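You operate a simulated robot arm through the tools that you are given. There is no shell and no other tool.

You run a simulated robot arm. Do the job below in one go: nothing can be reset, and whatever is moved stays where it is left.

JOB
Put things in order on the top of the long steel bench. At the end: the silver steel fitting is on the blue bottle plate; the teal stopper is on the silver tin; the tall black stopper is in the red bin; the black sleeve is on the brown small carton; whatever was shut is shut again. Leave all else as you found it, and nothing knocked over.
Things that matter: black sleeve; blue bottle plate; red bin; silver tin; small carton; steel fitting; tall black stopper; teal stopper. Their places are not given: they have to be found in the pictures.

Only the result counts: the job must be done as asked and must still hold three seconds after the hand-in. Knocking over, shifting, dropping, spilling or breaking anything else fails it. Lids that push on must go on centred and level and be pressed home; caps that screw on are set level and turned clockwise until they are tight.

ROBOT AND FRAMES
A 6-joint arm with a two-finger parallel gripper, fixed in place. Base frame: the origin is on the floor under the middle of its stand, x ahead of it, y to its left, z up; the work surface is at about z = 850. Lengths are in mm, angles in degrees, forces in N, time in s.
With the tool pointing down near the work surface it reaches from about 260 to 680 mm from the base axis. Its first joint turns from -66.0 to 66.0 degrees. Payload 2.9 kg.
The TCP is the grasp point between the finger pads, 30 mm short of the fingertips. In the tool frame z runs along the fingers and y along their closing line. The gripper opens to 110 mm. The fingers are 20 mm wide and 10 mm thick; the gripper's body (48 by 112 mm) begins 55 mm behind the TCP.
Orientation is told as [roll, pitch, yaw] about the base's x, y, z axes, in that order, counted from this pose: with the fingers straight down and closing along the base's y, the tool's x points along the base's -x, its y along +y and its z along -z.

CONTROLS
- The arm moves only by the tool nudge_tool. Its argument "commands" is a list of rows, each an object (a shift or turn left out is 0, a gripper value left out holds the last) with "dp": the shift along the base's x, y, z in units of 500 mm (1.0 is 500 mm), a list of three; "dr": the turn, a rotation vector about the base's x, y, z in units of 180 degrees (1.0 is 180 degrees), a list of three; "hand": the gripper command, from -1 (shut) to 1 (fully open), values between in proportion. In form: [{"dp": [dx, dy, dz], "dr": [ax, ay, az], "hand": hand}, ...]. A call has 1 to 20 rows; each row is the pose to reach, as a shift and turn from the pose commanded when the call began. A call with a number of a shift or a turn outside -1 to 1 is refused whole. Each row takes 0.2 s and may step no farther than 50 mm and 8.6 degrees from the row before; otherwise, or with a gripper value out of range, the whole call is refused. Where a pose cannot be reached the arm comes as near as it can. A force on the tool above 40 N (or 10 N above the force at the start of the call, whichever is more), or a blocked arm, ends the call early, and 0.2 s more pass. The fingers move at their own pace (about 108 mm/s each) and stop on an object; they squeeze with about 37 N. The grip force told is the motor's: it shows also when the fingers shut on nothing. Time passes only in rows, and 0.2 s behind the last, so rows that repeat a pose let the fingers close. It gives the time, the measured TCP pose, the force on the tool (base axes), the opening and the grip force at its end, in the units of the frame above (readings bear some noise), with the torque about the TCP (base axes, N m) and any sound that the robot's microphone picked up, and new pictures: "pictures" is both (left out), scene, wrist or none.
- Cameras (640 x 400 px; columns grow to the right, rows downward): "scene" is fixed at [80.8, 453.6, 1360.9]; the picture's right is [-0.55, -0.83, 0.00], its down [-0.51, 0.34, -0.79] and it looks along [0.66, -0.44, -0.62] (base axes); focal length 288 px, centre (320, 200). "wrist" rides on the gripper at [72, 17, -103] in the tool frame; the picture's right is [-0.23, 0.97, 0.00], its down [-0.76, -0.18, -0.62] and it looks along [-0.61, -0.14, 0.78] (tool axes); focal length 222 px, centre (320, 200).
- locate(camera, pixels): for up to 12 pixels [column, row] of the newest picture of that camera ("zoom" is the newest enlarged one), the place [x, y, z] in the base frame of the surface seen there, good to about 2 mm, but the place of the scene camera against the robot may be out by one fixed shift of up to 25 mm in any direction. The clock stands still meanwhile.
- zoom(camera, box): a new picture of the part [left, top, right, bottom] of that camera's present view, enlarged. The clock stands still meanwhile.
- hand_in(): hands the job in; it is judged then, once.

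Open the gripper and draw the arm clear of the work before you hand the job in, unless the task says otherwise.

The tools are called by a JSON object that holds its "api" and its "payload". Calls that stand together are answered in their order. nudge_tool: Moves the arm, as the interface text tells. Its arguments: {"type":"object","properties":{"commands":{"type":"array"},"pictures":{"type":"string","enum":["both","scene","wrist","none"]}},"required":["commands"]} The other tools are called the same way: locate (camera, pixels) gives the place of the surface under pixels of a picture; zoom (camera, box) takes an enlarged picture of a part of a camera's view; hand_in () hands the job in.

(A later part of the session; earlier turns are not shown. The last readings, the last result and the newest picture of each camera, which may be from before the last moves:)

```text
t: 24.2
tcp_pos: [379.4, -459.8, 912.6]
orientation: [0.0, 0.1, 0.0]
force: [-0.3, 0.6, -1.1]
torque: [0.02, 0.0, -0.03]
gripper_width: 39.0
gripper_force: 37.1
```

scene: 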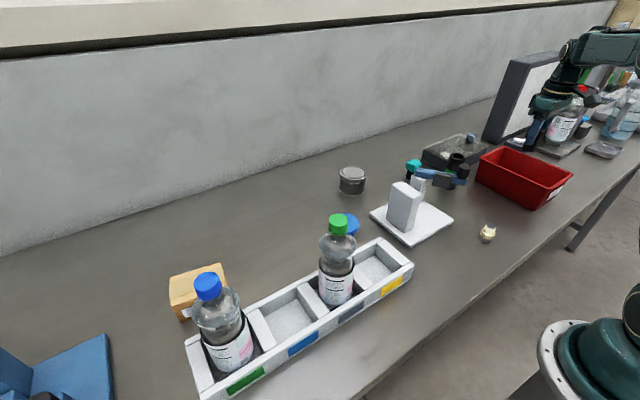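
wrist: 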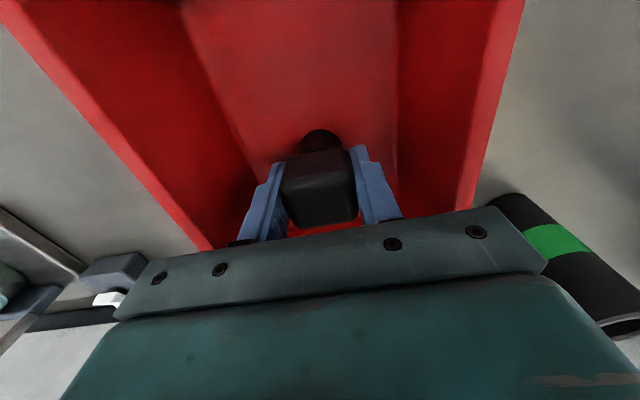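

No contact yet. I'll check the floor height beside the stopper and creep down 1 mm per row.

{"api": "locate", "payload": {"camera": "wrist", "pixels": [[320, 115], [300, 140], [345, 140], [318, 135], [250, 60], [390, 60]]}}

{"api": "nudge_tool", "payload": {"commands": [{"dp": [0, 0, -0.002], "hand": -1}, {"dp": [0, 0, -0.004], "hand": -1}], "pictures": "none"}}

```text
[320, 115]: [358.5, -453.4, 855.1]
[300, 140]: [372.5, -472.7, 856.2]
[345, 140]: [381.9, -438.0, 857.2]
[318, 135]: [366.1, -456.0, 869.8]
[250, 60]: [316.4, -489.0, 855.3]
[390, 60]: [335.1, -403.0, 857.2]
```

```text
t: 24.8
tcp_pos: [379.6, -460.4, 911.0]
orientation: [0.0, 0.1, 0.0]
force: [-0.3, -0.3, -1.0]
torque: [0.03, -0.03, -0.02]
gripper_width: 39.1
gripper_force: 37.3
```

Still no contact at commanded z≈909; I'll creep 3 mm more.

{"api": "nudge_tool", "payload": {"commands": [{"dp": [0, 0, -0.002], "hand": -1}, {"dp": [0, 0, -0.004], "hand": -1}, {"dp": [0, 0, -0.006], "hand": -1}], "pictures": "none"}}

```text
t: 25.6
tcp_pos: [380.5, -459.3, 907.6]
orientation: [-0.1, -0.1, 0.1]
force: [0.2, 2.4, 8.4]
torque: [0.14, -0.01, 0.0]
gripper_width: 39.0
gripper_force: 37.2
```

Contact shows (8 N upward), so the stopper stands on the bin floor. I'll open to about 60 mm and rise.

{"api": "nudge_tool", "payload": {"commands": [{"dp": [0, 0, 0.002], "hand": -0.2}, {"dp": [0, 0, 0.002], "hand": 0.0}, {"dp": [0, 0, 0.002], "hand": 0.08}, {"dp": [0, 0, 0.002], "hand": 0.08}, {"dp": [0, 0, 0.05], "hand": 0.08}, {"dp": [0, 0, 0.13], "hand": 0.08}, {"dp": [0, 0, 0.21], "hand": 0.08}, {"dp": [0, 0, 0.25], "hand": 0.08}, {"dp": [0, 0, 0.25], "hand": 0.08}], "pictures": "wrist"}}

```text
t: 27.6
tcp_pos: [380.9, -461.2, 1030.0]
orientation: [0.0, 0.0, -0.1]
force: [-0.6, -1.2, 0.2]
torque: [0.05, 0.01, 0.01]
gripper_width: 59.8
gripper_force: 0.1
```

wrist: 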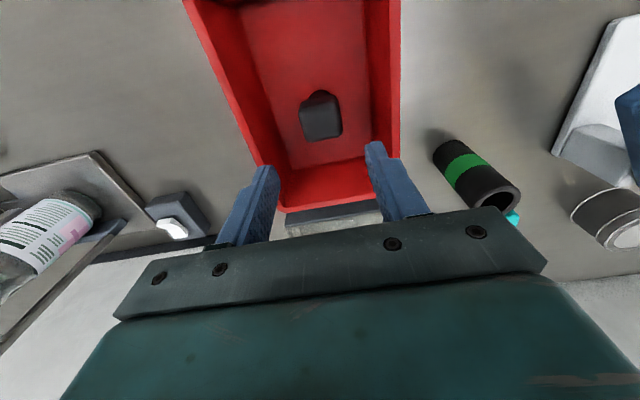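

The stopper stands upright in the bin at wrist (320,115). Next is the black sleeve at wrist (475,172): I'll measure it and the neighbouring case corner and blue arm.

{"api": "zoom", "payload": {"camera": "wrist", "box": [400, 120, 640, 260]}}

{"api": "locate", "payload": {"camera": "wrist", "pixels": [[497, 188], [515, 195], [480, 192], [490, 207], [447, 141], [433, 160], [462, 148], [470, 175], [440, 150], [515, 218], [635, 125], [380, 210]]}}

```text
2.67 times, centred on (520, 190) of wrist
```

zoom: 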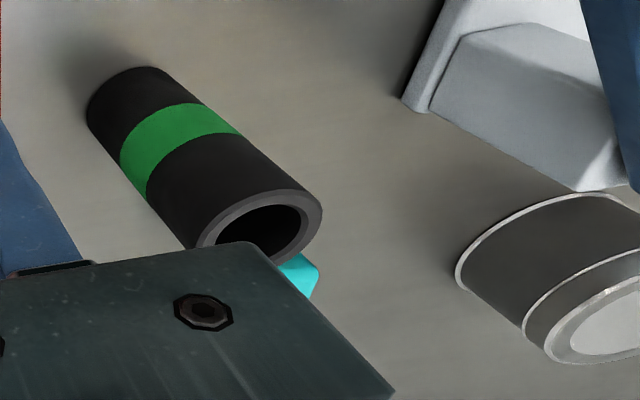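

```text
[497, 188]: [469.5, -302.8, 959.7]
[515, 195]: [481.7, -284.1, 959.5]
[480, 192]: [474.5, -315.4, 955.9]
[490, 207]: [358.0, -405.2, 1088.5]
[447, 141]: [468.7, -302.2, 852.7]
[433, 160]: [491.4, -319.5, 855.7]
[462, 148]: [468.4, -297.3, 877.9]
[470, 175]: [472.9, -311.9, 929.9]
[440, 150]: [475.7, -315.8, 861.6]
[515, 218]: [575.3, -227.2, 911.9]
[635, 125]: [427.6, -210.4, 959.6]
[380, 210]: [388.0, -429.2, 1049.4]
```

The sleeve's top is at z≈960 and it stands about 108 mm tall. I'll move the camera to look at it squarely before gripping.

{"api": "nudge_tool", "payload": {"commands": [{"dp": [0.0, 0.08, 0.04], "hand": 0.3}, {"dp": [0.0, 0.16, 0.08], "hand": 0.3}, {"dp": [0.0, 0.24, 0.1], "hand": 0.3}, {"dp": [0.0, 0.3, 0.1], "hand": 0.3}, {"dp": [0.0, 0.32, 0.1], "hand": 0.3}, {"dp": [0.0, 0.32, 0.1], "hand": 0.3}], "pictures": "wrist"}}

```text
t: 29.0
tcp_pos: [379.7, -300.2, 1082.7]
orientation: [-0.1, 0.0, 0.0]
force: [-1.2, 1.1, 0.6]
torque: [0.01, -0.01, 0.02]
gripper_width: 71.5
gripper_force: 0.1
```

wrist: 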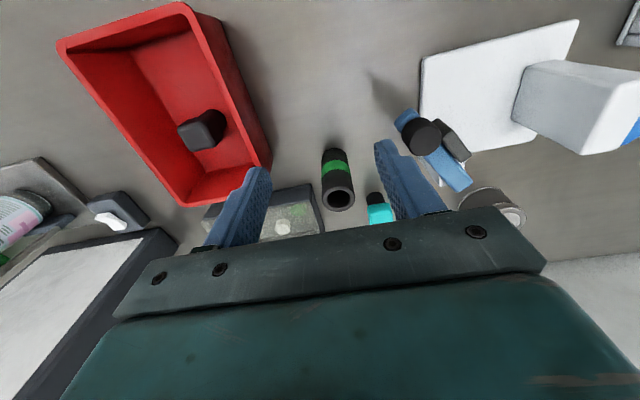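

{"api": "zoom", "payload": {"camera": "wrist", "box": [290, 130, 400, 240]}}

{"api": "locate", "payload": {"camera": "wrist", "pixels": [[324, 194], [355, 193], [340, 184], [341, 210], [338, 197], [324, 150], [348, 150], [376, 205], [391, 212], [368, 215], [375, 196], [422, 137]]}}

```text
3.64 times, centred on (345, 185) of wrist
```

zoom: 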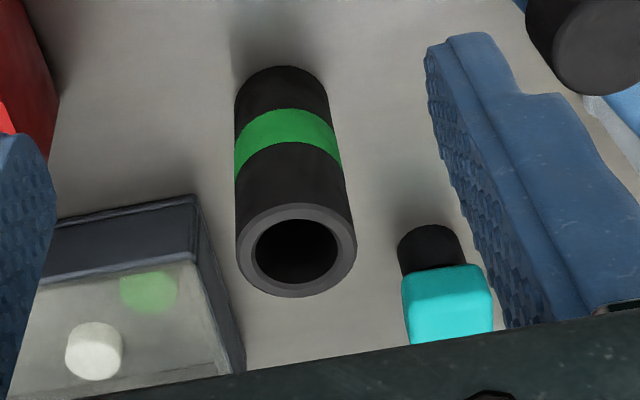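

```text
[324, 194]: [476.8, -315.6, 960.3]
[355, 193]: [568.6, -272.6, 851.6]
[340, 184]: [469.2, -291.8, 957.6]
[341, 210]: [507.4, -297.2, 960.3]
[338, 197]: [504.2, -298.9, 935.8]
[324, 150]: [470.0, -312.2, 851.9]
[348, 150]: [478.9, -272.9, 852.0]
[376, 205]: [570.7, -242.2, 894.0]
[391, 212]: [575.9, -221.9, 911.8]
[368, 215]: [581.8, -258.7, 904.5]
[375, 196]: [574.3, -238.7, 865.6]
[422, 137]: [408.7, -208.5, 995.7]
```

The sleeve's axis is at about (487,-299.5) with outer diameter ≈42 mm and top z≈960. I'll go above it, then descend with 70 mm opening to TCP z≈922, and check before closing.

{"api": "nudge_tool", "payload": {"commands": [{"dp": [0.08, 0.001, 0.0], "hand": 0.3}, {"dp": [0.16, 0.001, 0.0], "hand": 0.3}, {"dp": [0.214, 0.001, -0.01], "hand": 0.3}, {"dp": [0.214, 0.001, -0.06], "hand": 0.3}, {"dp": [0.214, 0.001, -0.1], "hand": 0.3}, {"dp": [0.214, 0.001, -0.1], "hand": 0.3}], "pictures": "both"}}

```text
t: 30.4
tcp_pos: [486.2, -298.0, 1032.5]
orientation: [0.0, 0.0, 0.0]
force: [0.7, 0.3, -0.7]
torque: [-0.05, 0.01, 0.02]
gripper_width: 71.4
gripper_force: 0.0
```

scene: 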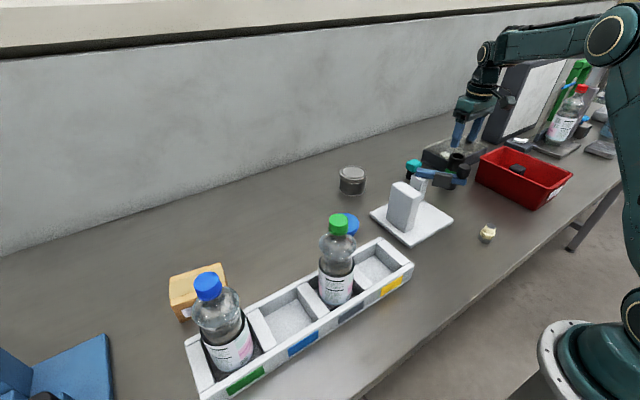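
wrist: 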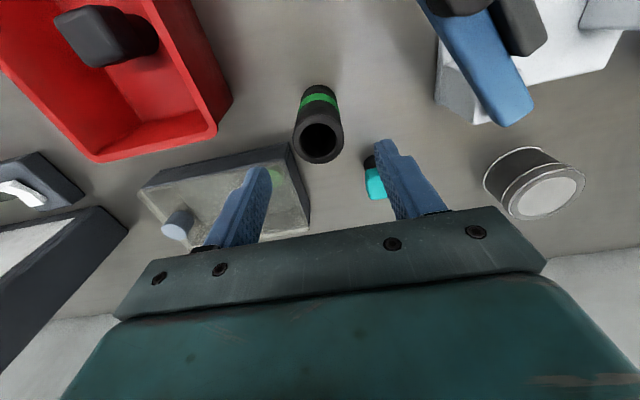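

The sleeve's ring centre shows at (319,142), about 2–3 mm ahead of the TCP, so I correct slightly, descend to z≈921 and close on it.

{"api": "nudge_tool", "payload": {"commands": [{"dp": [0.005, -0.003, -0.05], "hand": 0.3}, {"dp": [0.005, -0.003, -0.1], "hand": 0.3}, {"dp": [0.005, -0.003, -0.15], "hand": 0.3}, {"dp": [0.005, -0.003, -0.2], "hand": 0.3}, {"dp": [0.005, -0.003, -0.22], "hand": 0.3}, {"dp": [0.005, -0.003, -0.22], "hand": 0.3}], "pictures": "wrist"}}

```text
t: 31.8
tcp_pos: [489.8, -299.6, 921.3]
orientation: [0.0, -0.1, 0.1]
force: [0.6, -0.5, 0.2]
torque: [-0.02, -0.01, 0.02]
gripper_width: 71.6
gripper_force: 0.0
```

wrist: 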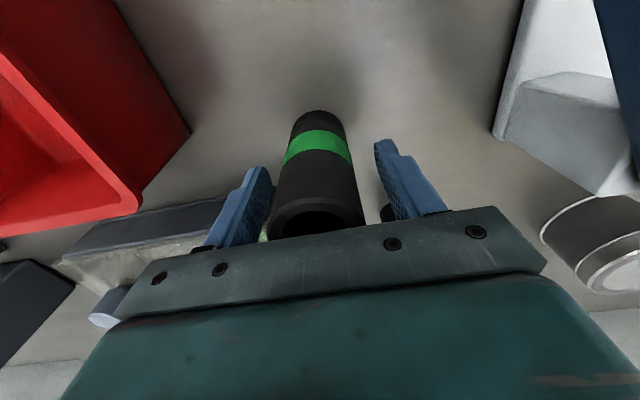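

The sleeve stands between the fingers at wrist (318,180). I close on it.

{"api": "nudge_tool", "payload": {"commands": [{"hand": -1}, {"hand": -1}, {"hand": -1}, {"hand": -1}], "pictures": "wrist"}}

```text
t: 32.8
tcp_pos: [491.3, -298.6, 921.7]
orientation: [0.0, 0.0, 0.1]
force: [-0.3, -0.2, -0.9]
torque: [0.01, -0.01, 0.02]
gripper_width: 42.9
gripper_force: 37.1
```

wrist: 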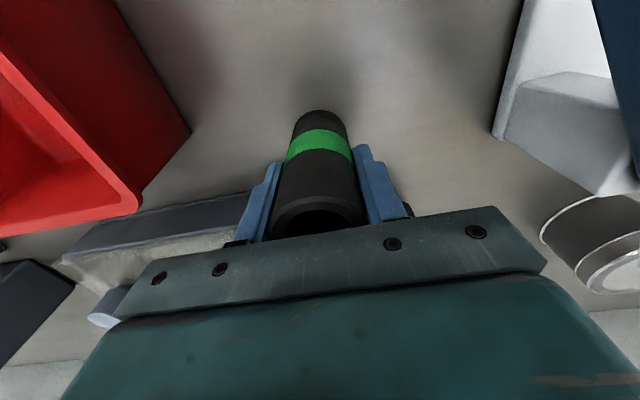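

Gripped at 42.9 mm. I'll lift to z≈1075 (sleeve bottom ≈1006, above the blue arm's knob at 996) and carry along x≈490 toward the carton side.

{"api": "nudge_tool", "payload": {"commands": [{"dp": [0, 0, 0.04], "hand": -1}, {"dp": [0, 0, 0.13], "hand": -1}, {"dp": [0, 0, 0.22], "hand": -1}, {"dp": [0, 0, 0.31], "hand": -1}, {"dp": [0, 0.03, 0.32], "hand": -1}, {"dp": [0, 0.12, 0.32], "hand": -1}, {"dp": [0, 0.21, 0.32], "hand": -1}, {"dp": [0, 0.3, 0.32], "hand": -1}, {"dp": [0, 0.39, 0.32], "hand": -1}, {"dp": [0, 0.48, 0.32], "hand": -1}, {"dp": [0, 0.57, 0.32], "hand": -1}, {"dp": [0, 0.66, 0.31], "hand": -1}, {"dp": [0, 0.75, 0.3], "hand": -1}, {"dp": [0, 0.84, 0.29], "hand": -1}, {"dp": [0, 0.93, 0.28], "hand": -1}, {"dp": [-0.03, 1.0, 0.27], "hand": -1}, {"dp": [-0.03, 1.0, 0.27], "hand": -1}], "pictures": "both"}}

```text
t: 36.4
tcp_pos: [475.7, 200.4, 1056.1]
orientation: [0.0, 0.0, 0.0]
force: [0.2, -0.2, -0.1]
torque: [0.04, 0.02, 0.05]
gripper_width: 42.9
gripper_force: 37.2
```

scene: 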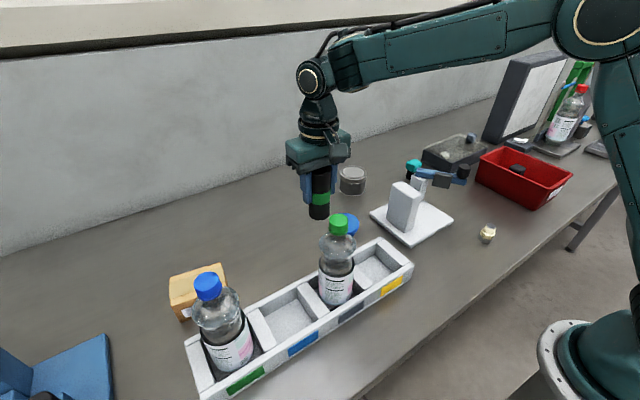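
wrist: 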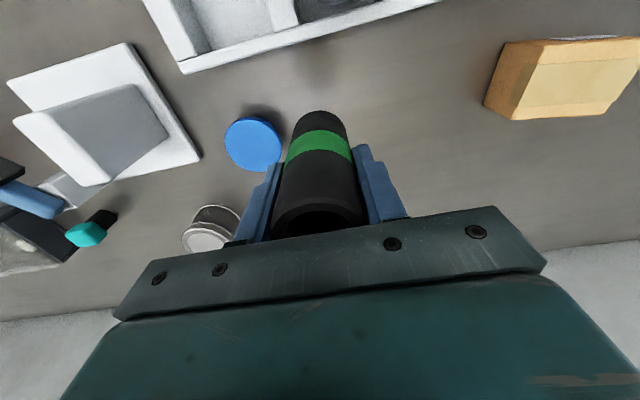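

The carton is clearly visible at wrist (565,75). I'll zoom and locate its top corners.

{"api": "zoom", "payload": {"camera": "wrist", "box": [470, 20, 640, 130]}}

{"api": "locate", "payload": {"camera": "wrist", "pixels": [[533, 67], [514, 118], [603, 112], [560, 95], [580, 65], [600, 75], [525, 110], [545, 75], [600, 105], [630, 75]]}}

```text
3.64 times, centred on (555, 75) of wrist
```

zoom: 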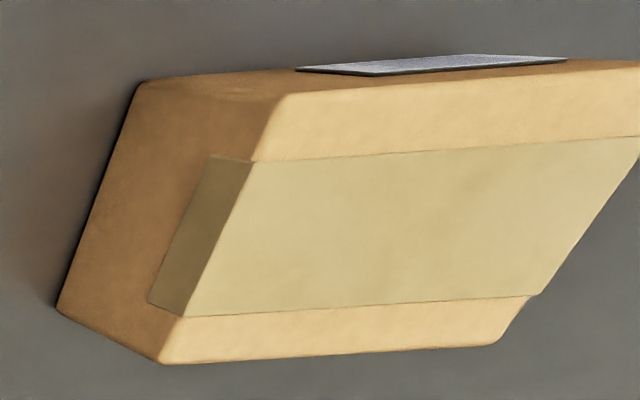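

```text
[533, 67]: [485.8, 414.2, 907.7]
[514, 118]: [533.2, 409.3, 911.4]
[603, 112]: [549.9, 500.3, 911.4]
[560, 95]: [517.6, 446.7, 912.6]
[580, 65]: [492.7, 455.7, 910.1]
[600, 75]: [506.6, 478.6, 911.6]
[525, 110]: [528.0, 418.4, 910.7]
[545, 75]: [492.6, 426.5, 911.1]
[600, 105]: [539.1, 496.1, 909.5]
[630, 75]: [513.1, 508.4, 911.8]
```

The carton's top is about 66×93 mm at z≈911, centred near (509,460). I'll bring the sleeve over (506,452), staying above it, then check.

{"api": "nudge_tool", "payload": {"commands": [{"dp": [0.01, 0.08, -0.01], "hand": -1}, {"dp": [0.02, 0.17, -0.02], "hand": -1}, {"dp": [0.03, 0.26, -0.035], "hand": -1}, {"dp": [0.04, 0.35, -0.05], "hand": -1}, {"dp": [0.055, 0.43, -0.06], "hand": -1}, {"dp": [0.063, 0.48, -0.072], "hand": -1}, {"dp": [0.063, 0.506, -0.08], "hand": -1}, {"dp": [0.063, 0.506, -0.08], "hand": -1}], "pictures": "both"}}

```text
t: 38.2
tcp_pos: [497.9, 437.9, 1018.3]
orientation: [-0.1, 0.1, 0.1]
force: [0.0, 0.1, -1.6]
torque: [0.03, 0.03, 0.04]
gripper_width: 42.5
gripper_force: 37.0
out of reach, approached as far as the arm can: row 6, 7, 8
```

scene: 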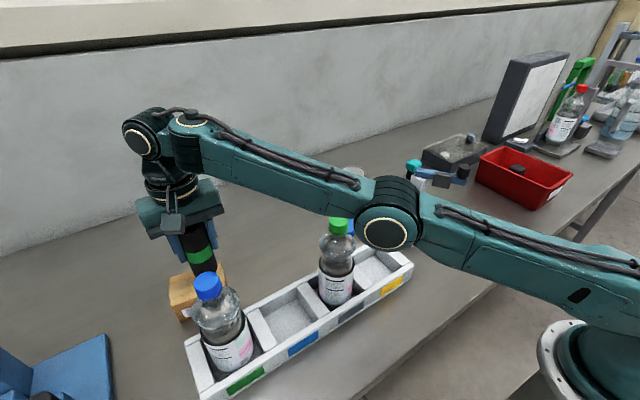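
wrist: 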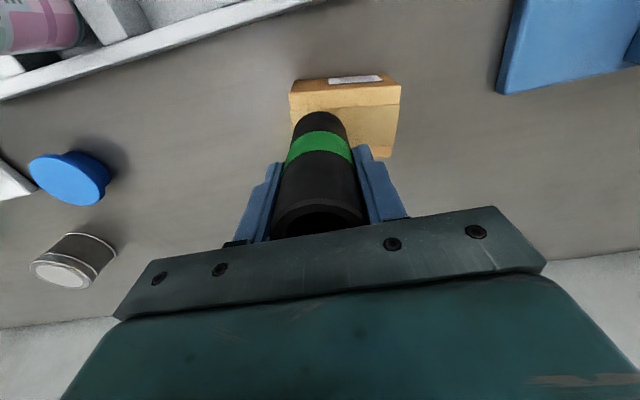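

At this height the arm stops at r≈663, at (498,438). Reach should improve lower down, so I'll go to z≈990 (sleeve bottom ≈921, still 10 mm above the carton) and see how near it gets.

{"api": "nudge_tool", "payload": {"commands": [{"dp": [-0.004, -0.006, -0.02], "hand": -1}, {"dp": [-0.004, -0.006, -0.04], "hand": -1}, {"dp": [-0.004, -0.006, -0.052], "hand": -1}, {"dp": [-0.004, -0.006, -0.052], "hand": -1}], "pictures": "wrist"}}

```text
t: 39.2
tcp_pos: [497.3, 432.9, 992.0]
orientation: [0.0, -0.1, 0.0]
force: [-0.3, -0.1, -0.5]
torque: [-0.01, 0.0, 0.02]
gripper_width: 43.0
gripper_force: 36.7
```

wrist: 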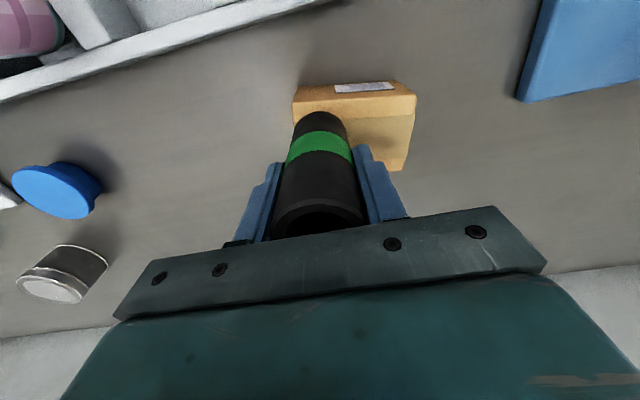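

The command reference had moved to the reached pose, so I'm at (497,433,992). I'll now push outward toward (505,450) at this height.

{"api": "nudge_tool", "payload": {"commands": [{"dp": [0.008, 0.016, 0.0], "hand": -1}, {"dp": [0.016, 0.034, 0.0], "hand": -1}, {"dp": [0.016, 0.034, 0.0], "hand": -1}], "pictures": "both"}}

```text
t: 40.0
tcp_pos: [498.7, 445.6, 991.8]
orientation: [-0.1, -0.1, 0.0]
force: [0.7, 0.0, -0.6]
torque: [-0.02, -0.02, 0.02]
gripper_width: 42.7
gripper_force: 37.0
out of reach, approached as far as the arm can: row 2, 3
```

scene: 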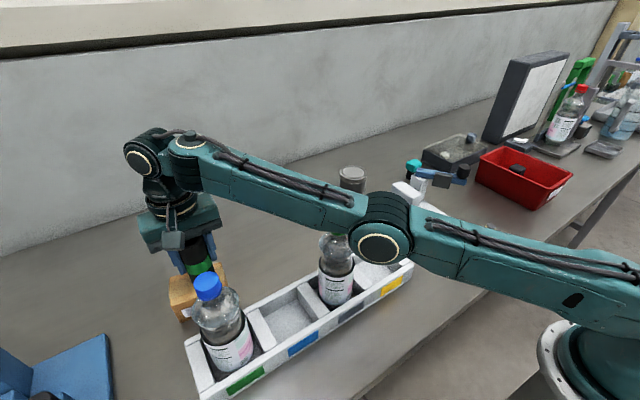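
wrist: 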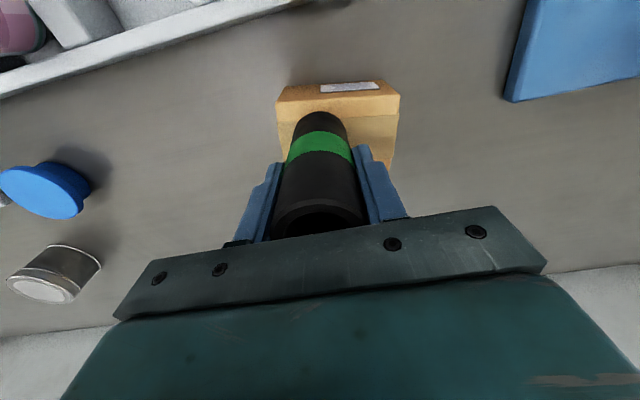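

I'm at (498.7,445.6,992), r≈668, which seems to be the limit. I'll check the carton's edges relative to the sleeve's foot in this view.

{"api": "zoom", "payload": {"camera": "wrist", "box": [260, 70, 420, 180]}}

{"api": "locate", "payload": {"camera": "wrist", "pixels": [[280, 105], [283, 140], [286, 158], [395, 117], [397, 100], [392, 160], [380, 150], [300, 108], [350, 112], [285, 125]]}}

```text
3.64 times, centred on (340, 125) of wrist
```

zoom: 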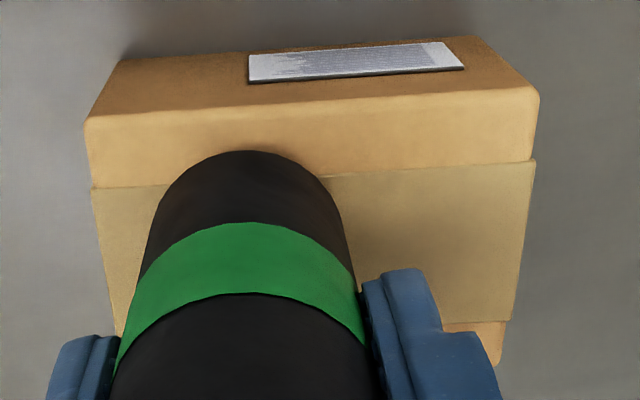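

```text
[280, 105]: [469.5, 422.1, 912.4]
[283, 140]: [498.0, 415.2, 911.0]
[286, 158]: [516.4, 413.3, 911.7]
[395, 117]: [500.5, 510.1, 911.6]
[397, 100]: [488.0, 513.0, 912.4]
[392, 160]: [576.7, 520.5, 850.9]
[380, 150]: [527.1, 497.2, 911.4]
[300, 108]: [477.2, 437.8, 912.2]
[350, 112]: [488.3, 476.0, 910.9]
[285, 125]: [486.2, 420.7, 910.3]
```

The carton top's near edge runs from (469.5,421) to (486.5,514), so (501.5,443) leaves about 6 mm margin on both sides. I'll shift there and lower to z≈984.

{"api": "nudge_tool", "payload": {"commands": [{"dp": [0.0056, -0.005, 0.0], "hand": -1}, {"dp": [0.0056, -0.005, -0.008], "hand": -1}, {"dp": [0.0056, -0.005, -0.014], "hand": -1}, {"dp": [0.0056, -0.005, -0.014], "hand": -1}], "pictures": "none"}}

```text
t: 41.0
tcp_pos: [501.8, 443.9, 985.1]
orientation: [0.0, 0.1, 0.0]
force: [-0.5, -0.7, -0.4]
torque: [-0.01, -0.01, 0.02]
gripper_width: 43.0
gripper_force: 36.8
```

At (501.8,443.9,985), no contact. I'll creep down in 1 mm rows.

{"api": "nudge_tool", "payload": {"commands": [{"dp": [0, 0, -0.002], "hand": -1}, {"dp": [0, 0, -0.004], "hand": -1}, {"dp": [0, 0, -0.006], "hand": -1}], "pictures": "none"}}

```text
t: 41.8
tcp_pos: [502.2, 444.0, 982.4]
orientation: [0.0, 0.0, 0.0]
force: [-0.3, 0.0, -0.2]
torque: [-0.03, -0.03, 0.0]
gripper_width: 42.6
gripper_force: 36.3
```

{"api": "nudge_tool", "payload": {"commands": [{"dp": [0, 0, -0.002], "hand": -1}, {"dp": [0, 0, -0.004], "hand": -1}], "pictures": "none"}}

```text
t: 42.4
tcp_pos: [503.1, 444.2, 982.4]
orientation: [0.0, 0.1, -0.1]
force: [-1.9, -4.0, 5.5]
torque: [-0.38, 0.03, -0.03]
gripper_width: 42.6
gripper_force: 37.3
```

Contact with the carton top (5.5 N). I'll open to about 70 mm in place, then back off along -x while rising, since straight up is out of reach here.

{"api": "nudge_tool", "payload": {"commands": [{"dp": [0, 0, 0.001], "hand": -0.1}, {"dp": [0, 0, 0.001], "hand": 0.1}, {"dp": [0, 0, 0.001], "hand": 0.3}, {"dp": [0, 0, 0.001], "hand": 0.3}], "pictures": "both"}}

```text
t: 43.4
tcp_pos: [503.0, 444.8, 980.8]
orientation: [0.0, 0.0, -0.1]
force: [0.8, -1.4, -0.8]
torque: [-0.04, 0.0, -0.02]
gripper_width: 71.4
gripper_force: 0.1
```

scene: 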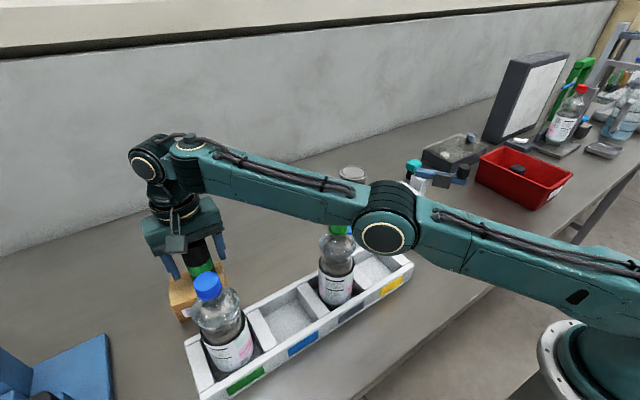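
wrist: 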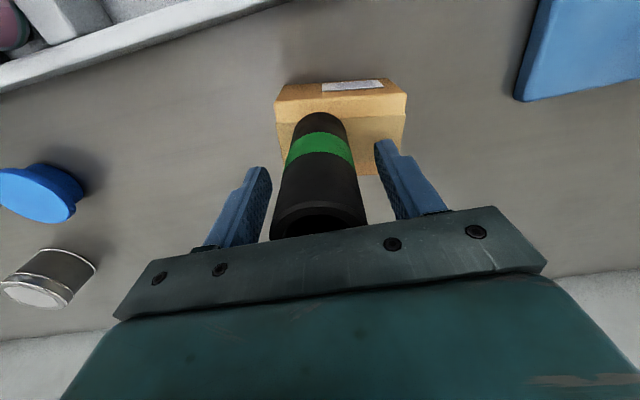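

The sleeve stands on the carton between the open fingers. I now back off along -x while rising.

{"api": "nudge_tool", "payload": {"commands": [{"dp": [-0.005, 0, 0.02], "hand": 0.3}, {"dp": [-0.02, 0, 0.05], "hand": 0.3}, {"dp": [-0.04, 0, 0.09], "hand": 0.3}, {"dp": [-0.06, 0, 0.14], "hand": 0.3}, {"dp": [-0.085, 0, 0.18], "hand": 0.3}, {"dp": [-0.1, -0.05, 0.2], "hand": 0.3}, {"dp": [-0.1, -0.12, 0.2], "hand": 0.3}, {"dp": [-0.1, -0.2, 0.2], "hand": 0.3}, {"dp": [-0.1, -0.26, 0.2], "hand": 0.3}, {"dp": [-0.1, -0.26, 0.2], "hand": 0.3}], "pictures": "both"}}

```text
t: 45.6
tcp_pos: [451.8, 312.2, 1081.2]
orientation: [0.0, 0.0, 0.0]
force: [-0.2, 0.8, -0.4]
torque: [-0.01, 0.01, -0.04]
gripper_width: 71.6
gripper_force: 0.0
```

scene: 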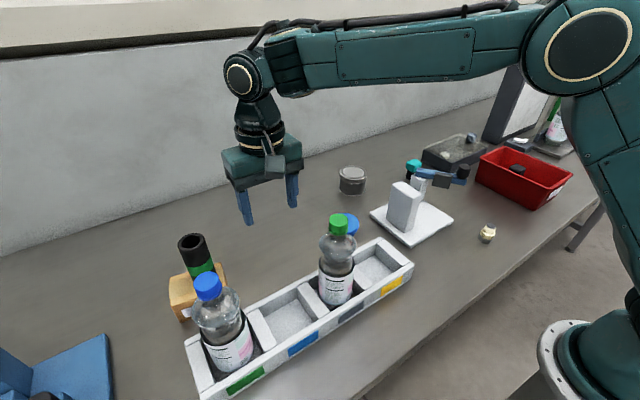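
wrist: 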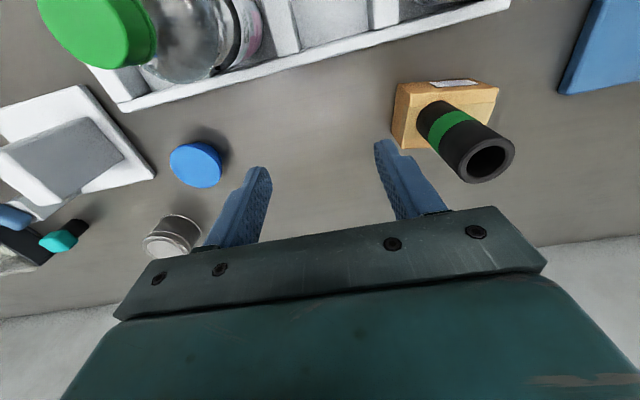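

The sleeve stands on the carton. Next I go to view the tin at around (646,-40) from above.

{"api": "nudge_tool", "payload": {"commands": [{"dp": [0.02, -0.09, -0.01], "hand": 0.3}, {"dp": [0.045, -0.18, -0.02], "hand": 0.3}, {"dp": [0.07, -0.27, -0.03], "hand": 0.3}, {"dp": [0.095, -0.36, -0.04], "hand": 0.3}, {"dp": [0.12, -0.45, -0.05], "hand": 0.3}, {"dp": [0.145, -0.54, -0.06], "hand": 0.3}, {"dp": [0.18, -0.63, -0.07], "hand": 0.3}, {"dp": [0.216, -0.71, -0.082], "hand": 0.3}, {"dp": [0.216, -0.717, -0.082], "hand": 0.3}, {"dp": [0.216, -0.717, -0.082], "hand": 0.3}], "pictures": "wrist"}}

```text
t: 47.8
tcp_pos: [559.0, -46.5, 1038.8]
orientation: [0.0, 0.1, 0.0]
force: [0.1, 0.3, -0.5]
torque: [0.01, 0.01, -0.02]
gripper_width: 71.4
gripper_force: 0.1
```

wrist: 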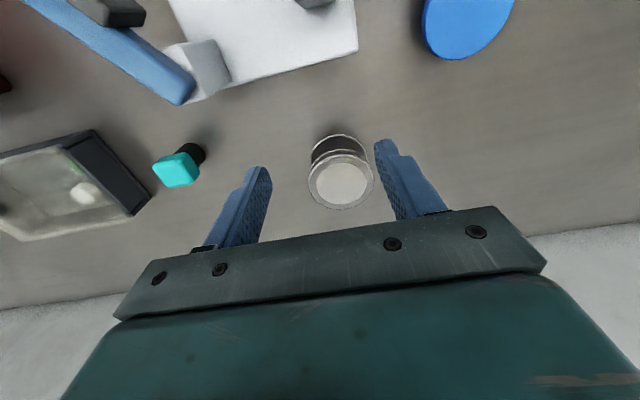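

{"api": "locate", "payload": {"camera": "wrist", "pixels": [[341, 183], [310, 183], [372, 180], [340, 158], [342, 207], [325, 170], [358, 200], [176, 170], [160, 163], [185, 184], [166, 186], [190, 162]]}}

{"api": "zoom", "payload": {"camera": "wrist", "box": [140, 130, 220, 200]}}

{"api": "zoom", "payload": {"camera": "wrist", "box": [290, 120, 390, 220]}}

```text
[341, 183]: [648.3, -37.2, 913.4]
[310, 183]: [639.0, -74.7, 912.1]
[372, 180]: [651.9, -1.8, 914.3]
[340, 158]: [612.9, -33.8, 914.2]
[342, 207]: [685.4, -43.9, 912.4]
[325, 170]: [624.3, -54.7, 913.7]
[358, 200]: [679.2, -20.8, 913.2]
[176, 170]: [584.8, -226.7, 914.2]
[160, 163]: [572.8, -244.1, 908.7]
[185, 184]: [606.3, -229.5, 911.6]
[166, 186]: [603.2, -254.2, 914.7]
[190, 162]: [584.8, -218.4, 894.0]
```

```text
5.71 times, centred on (180, 165) of wrist
```

zoom: 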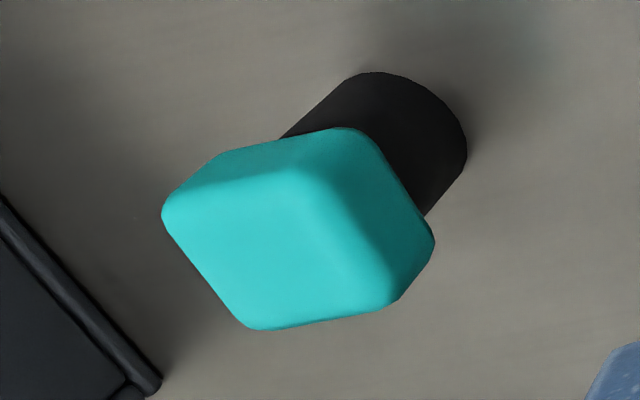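

```text
4.00 times, centred on (340, 170) of wrist
```

zoom: 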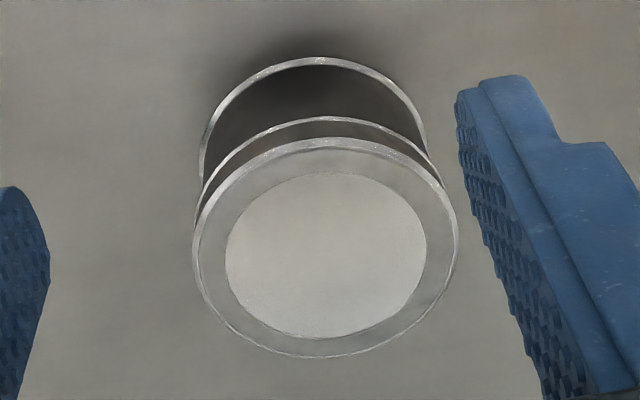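

The tin's top is centred at about (648,-38), z≈913, ~74 mm across. Now I'll move to look at the teal stopper near (588,-237) more closely.

{"api": "nudge_tool", "payload": {"commands": [{"dp": [-0.01, -0.09, 0.0], "hand": 0.3}, {"dp": [-0.02, -0.18, 0.0], "hand": 0.3}, {"dp": [-0.03, -0.27, 0.0], "hand": 0.3}, {"dp": [-0.04, -0.36, -0.01], "hand": 0.3}, {"dp": [-0.05, -0.4, -0.05], "hand": 0.3}, {"dp": [-0.05, -0.4, -0.07], "hand": 0.3}, {"dp": [-0.05, -0.4, -0.07], "hand": 0.3}], "pictures": "wrist"}}

```text
t: 49.4
tcp_pos: [534.6, -246.1, 1002.0]
orientation: [0.0, -0.1, -0.1]
force: [-0.4, 0.1, -0.8]
torque: [0.03, 0.01, -0.01]
gripper_width: 71.6
gripper_force: 0.0
```

wrist: 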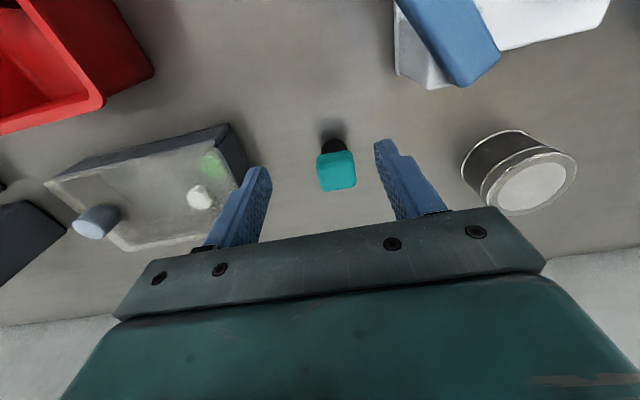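

{"api": "zoom", "payload": {"camera": "wrist", "box": [300, 125, 370, 205]}}

{"api": "zoom", "payload": {"camera": "wrist", "box": [40, 110, 250, 250]}}

{"api": "locate", "payload": {"camera": "wrist", "pixels": [[337, 177], [322, 188], [354, 185], [319, 167], [350, 162], [336, 165], [330, 145], [345, 148], [338, 190], [320, 178], [353, 173], [240, 165]]}}

```text
5.00 times, centred on (335, 165) of wrist
```

zoom: 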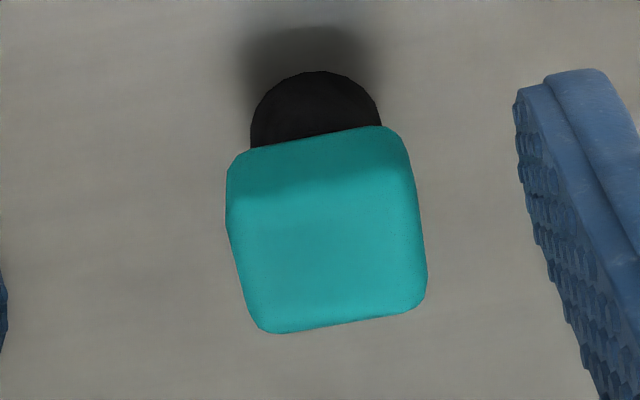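

```text
2.86 times, centred on (145, 180) of wrist
```

zoom: 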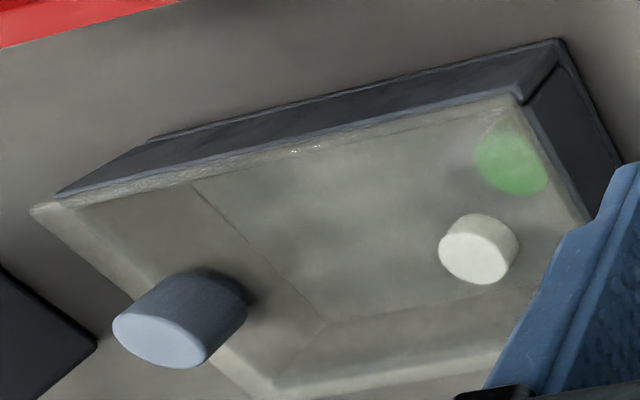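

```text
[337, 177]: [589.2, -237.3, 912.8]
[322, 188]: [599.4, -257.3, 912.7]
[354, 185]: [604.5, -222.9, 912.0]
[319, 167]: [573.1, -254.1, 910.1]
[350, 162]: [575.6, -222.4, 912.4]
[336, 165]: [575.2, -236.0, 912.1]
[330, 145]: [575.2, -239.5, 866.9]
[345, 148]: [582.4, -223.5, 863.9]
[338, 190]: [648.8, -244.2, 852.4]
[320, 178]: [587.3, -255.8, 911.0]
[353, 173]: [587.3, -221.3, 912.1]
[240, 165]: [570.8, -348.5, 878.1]
```

The teal head is about 33 mm square, centred near (588.5,-239) and turned about -5°. I'll move above it with that yaw and check.

{"api": "nudge_tool", "payload": {"commands": [{"dp": [0.05, 0.007, -0.01], "dr": [0, 0, -0.015], "hand": 0.3}, {"dp": [0.108, 0.0144, -0.03], "dr": [0, 0, -0.03], "hand": 0.3}, {"dp": [0.108, 0.0144, -0.07], "dr": [0, 0, -0.03], "hand": 0.3}, {"dp": [0.108, 0.0144, -0.07], "dr": [0, 0, -0.03], "hand": 0.3}], "pictures": "wrist"}}

```text
t: 50.4
tcp_pos: [590.0, -238.5, 969.8]
orientation: [0.0, -0.1, -5.4]
force: [-0.1, -0.2, -0.1]
torque: [0.01, -0.01, 0.02]
gripper_width: 71.6
gripper_force: 0.2
```

wrist: 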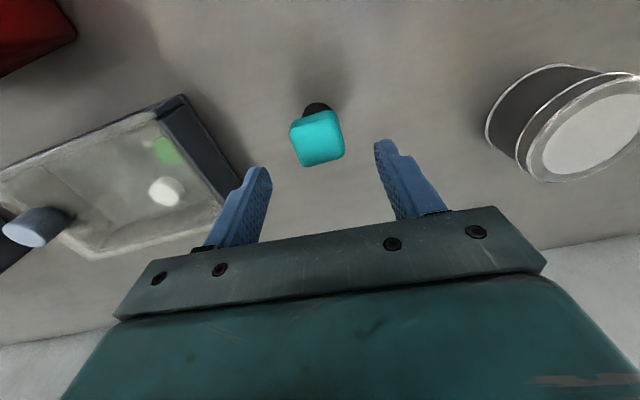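

The head is centred between the fingers at wrist (319,142). I'll check its tilt relative to the fingers with a zoom.

{"api": "zoom", "payload": {"camera": "wrist", "box": [270, 90, 370, 180]}}

{"api": "locate", "payload": {"camera": "wrist", "pixels": [[301, 163], [343, 154], [292, 138], [336, 122], [296, 150], [341, 140], [320, 160], [318, 142], [322, 165], [293, 128]]}}

```text
4.44 times, centred on (320, 135) of wrist
```

zoom: 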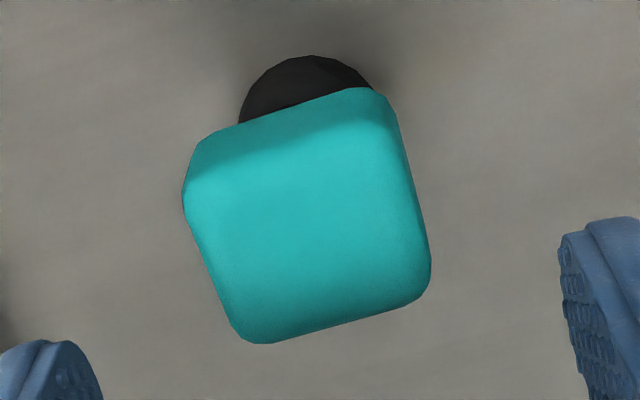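

```text
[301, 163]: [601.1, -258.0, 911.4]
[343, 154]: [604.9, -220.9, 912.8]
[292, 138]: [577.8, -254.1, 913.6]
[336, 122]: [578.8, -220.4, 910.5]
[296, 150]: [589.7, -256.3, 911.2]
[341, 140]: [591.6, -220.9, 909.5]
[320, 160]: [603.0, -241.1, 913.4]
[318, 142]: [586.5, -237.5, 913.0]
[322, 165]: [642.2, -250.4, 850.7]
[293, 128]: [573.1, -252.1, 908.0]
```

Alignment is good (yaw -5.4°, centre y≈-238.6). I descend to z≈897 and close.

{"api": "nudge_tool", "payload": {"commands": [{"dp": [-0.002, 0, -0.05], "hand": 0.3}, {"dp": [-0.002, 0, -0.1], "hand": 0.3}, {"dp": [-0.002, 0, -0.13], "hand": 0.3}, {"dp": [-0.002, 0, -0.142], "hand": 0.3}, {"dp": [-0.002, 0, -0.142], "hand": 0.3}, {"dp": [-0.002, 0, -0.142], "hand": -1}, {"dp": [-0.002, 0, -0.142], "hand": -1}, {"dp": [-0.002, 0, -0.142], "hand": -1}, {"dp": [-0.002, 0, -0.142], "hand": -1}], "pictures": "wrist"}}

```text
t: 52.4
tcp_pos: [585.9, -237.3, 899.0]
orientation: [0.0, 0.1, -5.3]
force: [0.4, 0.2, 0.0]
torque: [-0.03, 0.0, 0.02]
gripper_width: 39.1
gripper_force: 36.6
```

wrist: 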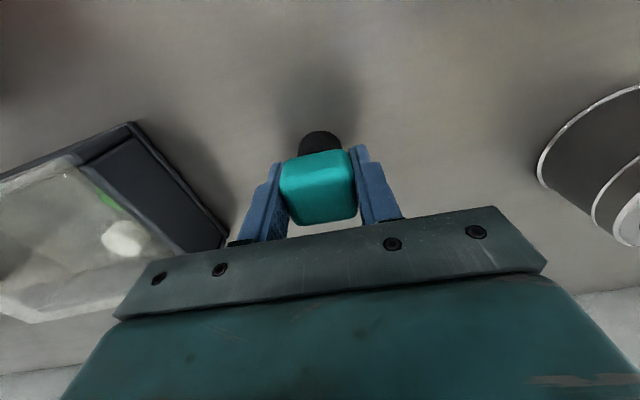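

The teal stopper is gripped (39 mm). I lift it 90 mm and carry it over the tin at (648,-38).

{"api": "nudge_tool", "payload": {"commands": [{"dp": [0, 0, 0.05], "hand": -1}, {"dp": [0, 0, 0.13], "hand": -1}, {"dp": [0, 0.01, 0.18], "hand": -1}, {"dp": [0.02, 0.1, 0.18], "hand": -1}, {"dp": [0.05, 0.19, 0.18], "hand": -1}, {"dp": [0.08, 0.28, 0.18], "hand": -1}, {"dp": [0.11, 0.36, 0.18], "hand": -1}, {"dp": [0.121, 0.4, 0.18], "hand": -1}, {"dp": [0.121, 0.4, 0.18], "hand": -1}], "pictures": "both"}}

```text
t: 54.4
tcp_pos: [648.3, -36.8, 990.1]
orientation: [0.0, 0.0, -5.4]
force: [-0.8, 0.0, -1.3]
torque: [0.02, -0.02, -0.02]
gripper_width: 39.5
gripper_force: 37.0
```

scene: 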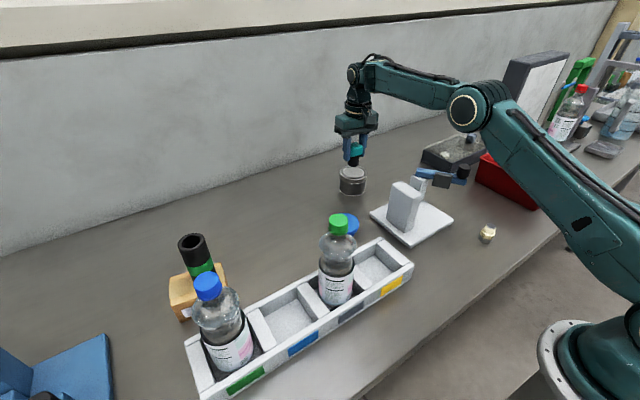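
wrist: 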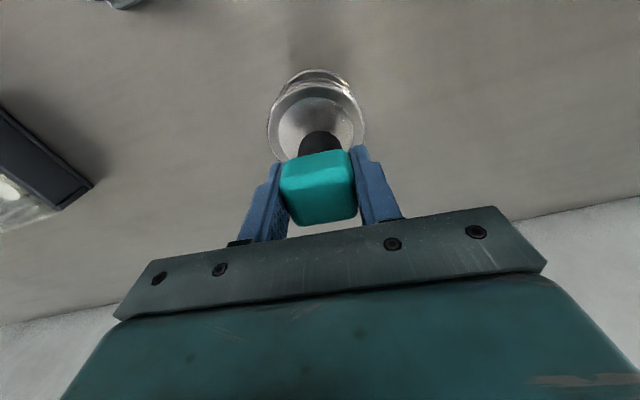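

The stopper is over the tin. I'll zoom to verify centring before lowering.

{"api": "zoom", "payload": {"camera": "wrist", "box": [250, 60, 390, 180]}}

{"api": "locate", "payload": {"camera": "wrist", "pixels": [[268, 130], [363, 125], [312, 84], [330, 92], [300, 110], [345, 108], [320, 145], [285, 150], [358, 140]]}}

```text
3.33 times, centred on (320, 120) of wrist
```

zoom: 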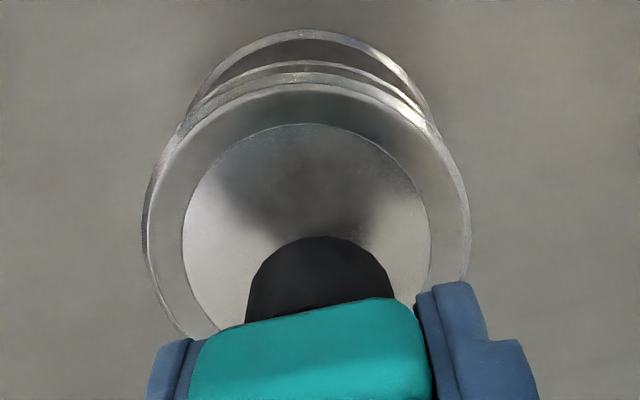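

```text
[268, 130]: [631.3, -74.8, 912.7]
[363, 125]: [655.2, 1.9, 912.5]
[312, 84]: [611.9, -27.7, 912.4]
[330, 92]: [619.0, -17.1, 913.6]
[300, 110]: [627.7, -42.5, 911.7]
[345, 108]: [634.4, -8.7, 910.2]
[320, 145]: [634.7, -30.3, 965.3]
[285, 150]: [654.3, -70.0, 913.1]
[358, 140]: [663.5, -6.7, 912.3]
```

Centring is within about 2 mm. I lower to z≈963 and then creep for contact.

{"api": "nudge_tool", "payload": {"commands": [{"dp": [0, -0.002, -0.02], "hand": -1}, {"dp": [0, -0.002, -0.04], "hand": -1}, {"dp": [0, -0.002, -0.05], "hand": -1}, {"dp": [0, -0.002, -0.052], "hand": -1}, {"dp": [0, -0.002, -0.054], "hand": -1}], "pictures": "none"}}

```text
t: 55.6
tcp_pos: [647.7, -38.8, 961.7]
orientation: [0.0, -0.1, -5.4]
force: [0.3, -0.7, -0.6]
torque: [0.02, 0.0, 0.0]
gripper_width: 39.0
gripper_force: 36.8
```

{"api": "nudge_tool", "payload": {"commands": [{"dp": [0, 0, -0.002], "hand": -1}, {"dp": [0, 0, -0.004], "hand": -1}], "pictures": "none"}}

```text
t: 56.2
tcp_pos: [648.5, -37.9, 960.2]
orientation: [0.1, -0.2, -5.3]
force: [-4.2, -1.6, 10.9]
torque: [-0.05, 0.25, -0.02]
gripper_width: 39.2
gripper_force: 37.2
```

Contact at 11 N: the stopper is on the tin's lid. I ease up 1 mm, open to 60 mm and rise.

{"api": "nudge_tool", "payload": {"commands": [{"dp": [0, 0, 0.002], "hand": -1}, {"dp": [0, 0, 0.002], "hand": -0.1}, {"dp": [0, 0, 0.002], "hand": 0.1}, {"dp": [0, 0, 0.002], "hand": 0.15}, {"dp": [0, 0, 0.002], "hand": 0.15}, {"dp": [-0.005, 0, 0.05], "hand": 0.15}, {"dp": [-0.02, 0, 0.1], "hand": 0.15}, {"dp": [-0.06, 0.02, 0.14], "hand": 0.15}, {"dp": [-0.1, 0.06, 0.16], "hand": 0.15}, {"dp": [-0.1, 0.06, 0.16], "hand": 0.15}], "pictures": "both"}}

```text
t: 58.4
tcp_pos: [596.5, -8.0, 1038.5]
orientation: [0.0, -0.1, -5.4]
force: [0.6, 0.6, 0.1]
torque: [0.0, 0.01, -0.03]
gripper_width: 63.0
gripper_force: 0.2
```

scene: 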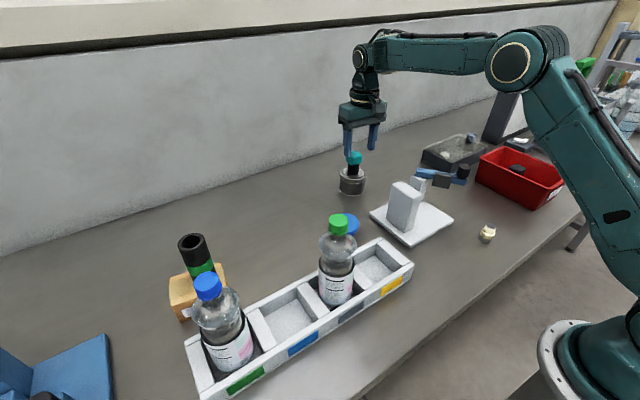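
wrist: 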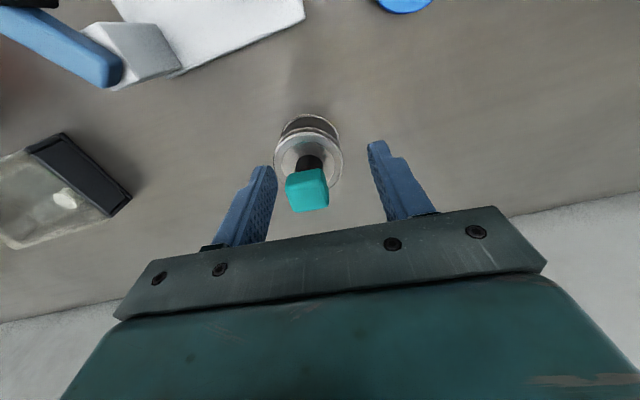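

The teal stopper stands on the tin. With the sleeve gone I'll re-inspect the case and its surroundings in the scene camera, in case another fitting is there.

{"api": "zoom", "payload": {"camera": "scene", "box": [415, 125, 495, 195]}}

{"api": "zoom", "payload": {"camera": "scene", "box": [465, 210, 513, 250]}}

{"api": "zoom", "payload": {"camera": "scene", "box": [190, 230, 420, 400]}}

{"api": "zoom", "payload": {"camera": "scene", "box": [360, 160, 460, 255]}}

```text
5.71 times, centred on (455, 160) of scene
```

zoom: 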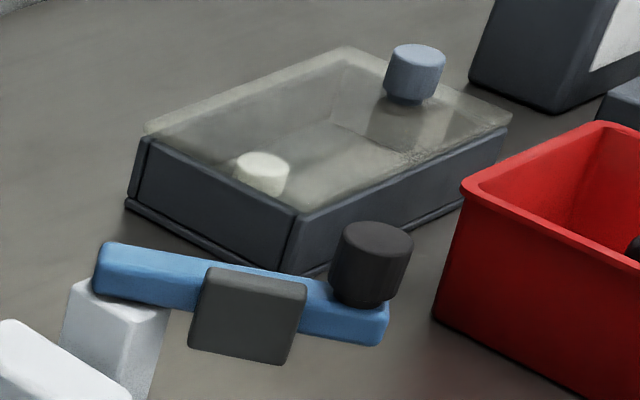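

```text
10.00 times, centred on (489, 230) of scene
```

zoom: 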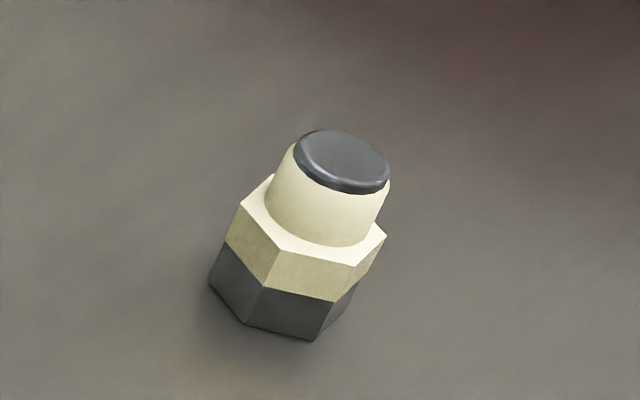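

```text
2.35 times, centred on (305, 315) of scene
```

zoom: 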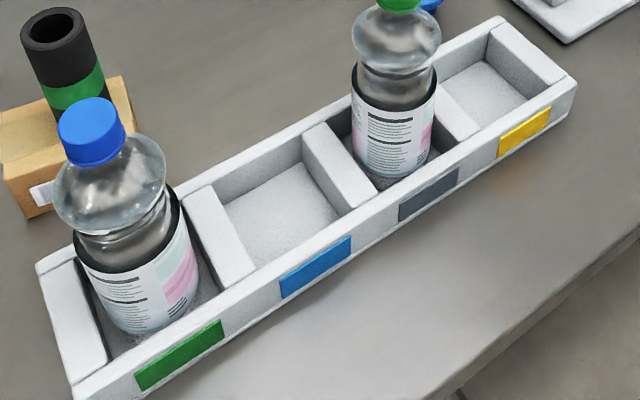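

```text
4.21 times, centred on (410, 208) of scene
```

zoom: 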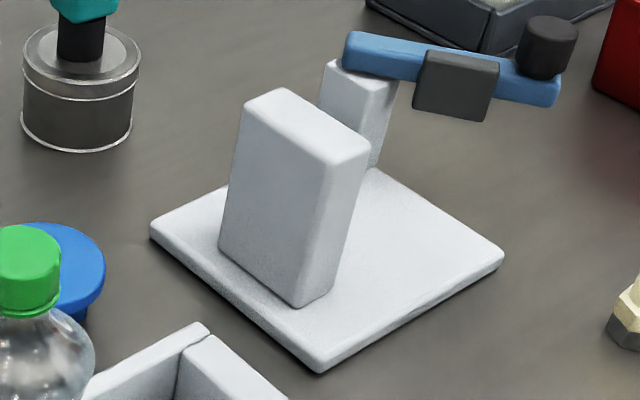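

The only fitting-shaped item in the reachable area is the hex piece on the bench at (288,-175), so that's the steel fitting. I'll carry the gripper over at z≈1080 and look straight down at it.

{"api": "nudge_tool", "payload": {"commands": [{"dp": [-0.03, -0.015, 0.05], "dr": [0, 0, 0.01], "hand": 0.15}, {"dp": [-0.1, -0.05, 0.09], "dr": [0, 0, 0.02], "hand": 0.15}, {"dp": [-0.18, -0.09, 0.09], "dr": [0, 0, 0.03], "hand": 0.15}, {"dp": [-0.26, -0.13, 0.09], "dr": [0, 0, 0.03], "hand": 0.15}, {"dp": [-0.34, -0.17, 0.09], "dr": [0, 0, 0.03], "hand": 0.15}, {"dp": [-0.42, -0.22, 0.09], "dr": [0, 0, 0.03], "hand": 0.15}, {"dp": [-0.5, -0.26, 0.09], "dr": [0, 0, 0.03], "hand": 0.15}, {"dp": [-0.58, -0.3, 0.09], "dr": [0, 0, 0.03], "hand": 0.15}, {"dp": [-0.644, -0.334, 0.05], "dr": [0, 0, 0.03], "hand": 0.15}, {"dp": [-0.644, -0.334, -0.04], "dr": [0, 0, 0.03], "hand": 0.15}, {"dp": [-0.644, -0.334, -0.077], "dr": [0, 0, 0.03], "hand": 0.15}, {"dp": [-0.644, -0.334, -0.077], "dr": [0, 0, 0.03], "hand": 0.15}], "pictures": "both"}}

```text
t: 61.0
tcp_pos: [274.3, -176.6, 1001.4]
orientation: [0.0, 0.0, 0.1]
force: [-0.1, -0.5, -0.2]
torque: [0.0, 0.0, 0.01]
gripper_width: 63.3
gripper_force: 0.0
```

scene: 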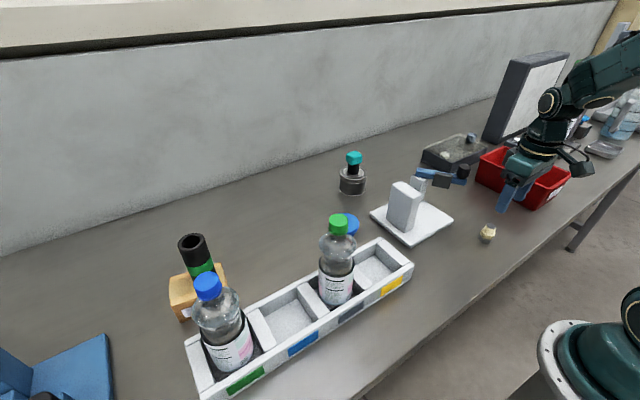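
wrist: 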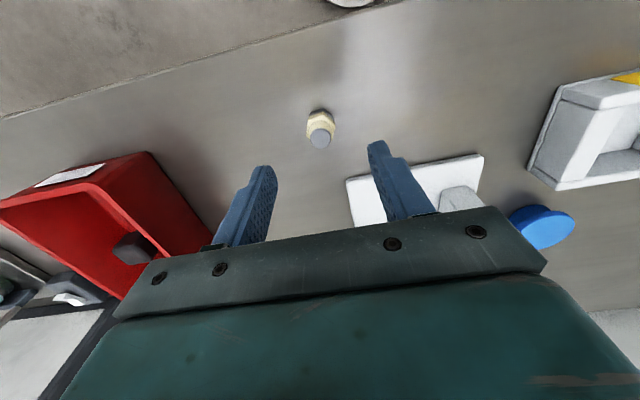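

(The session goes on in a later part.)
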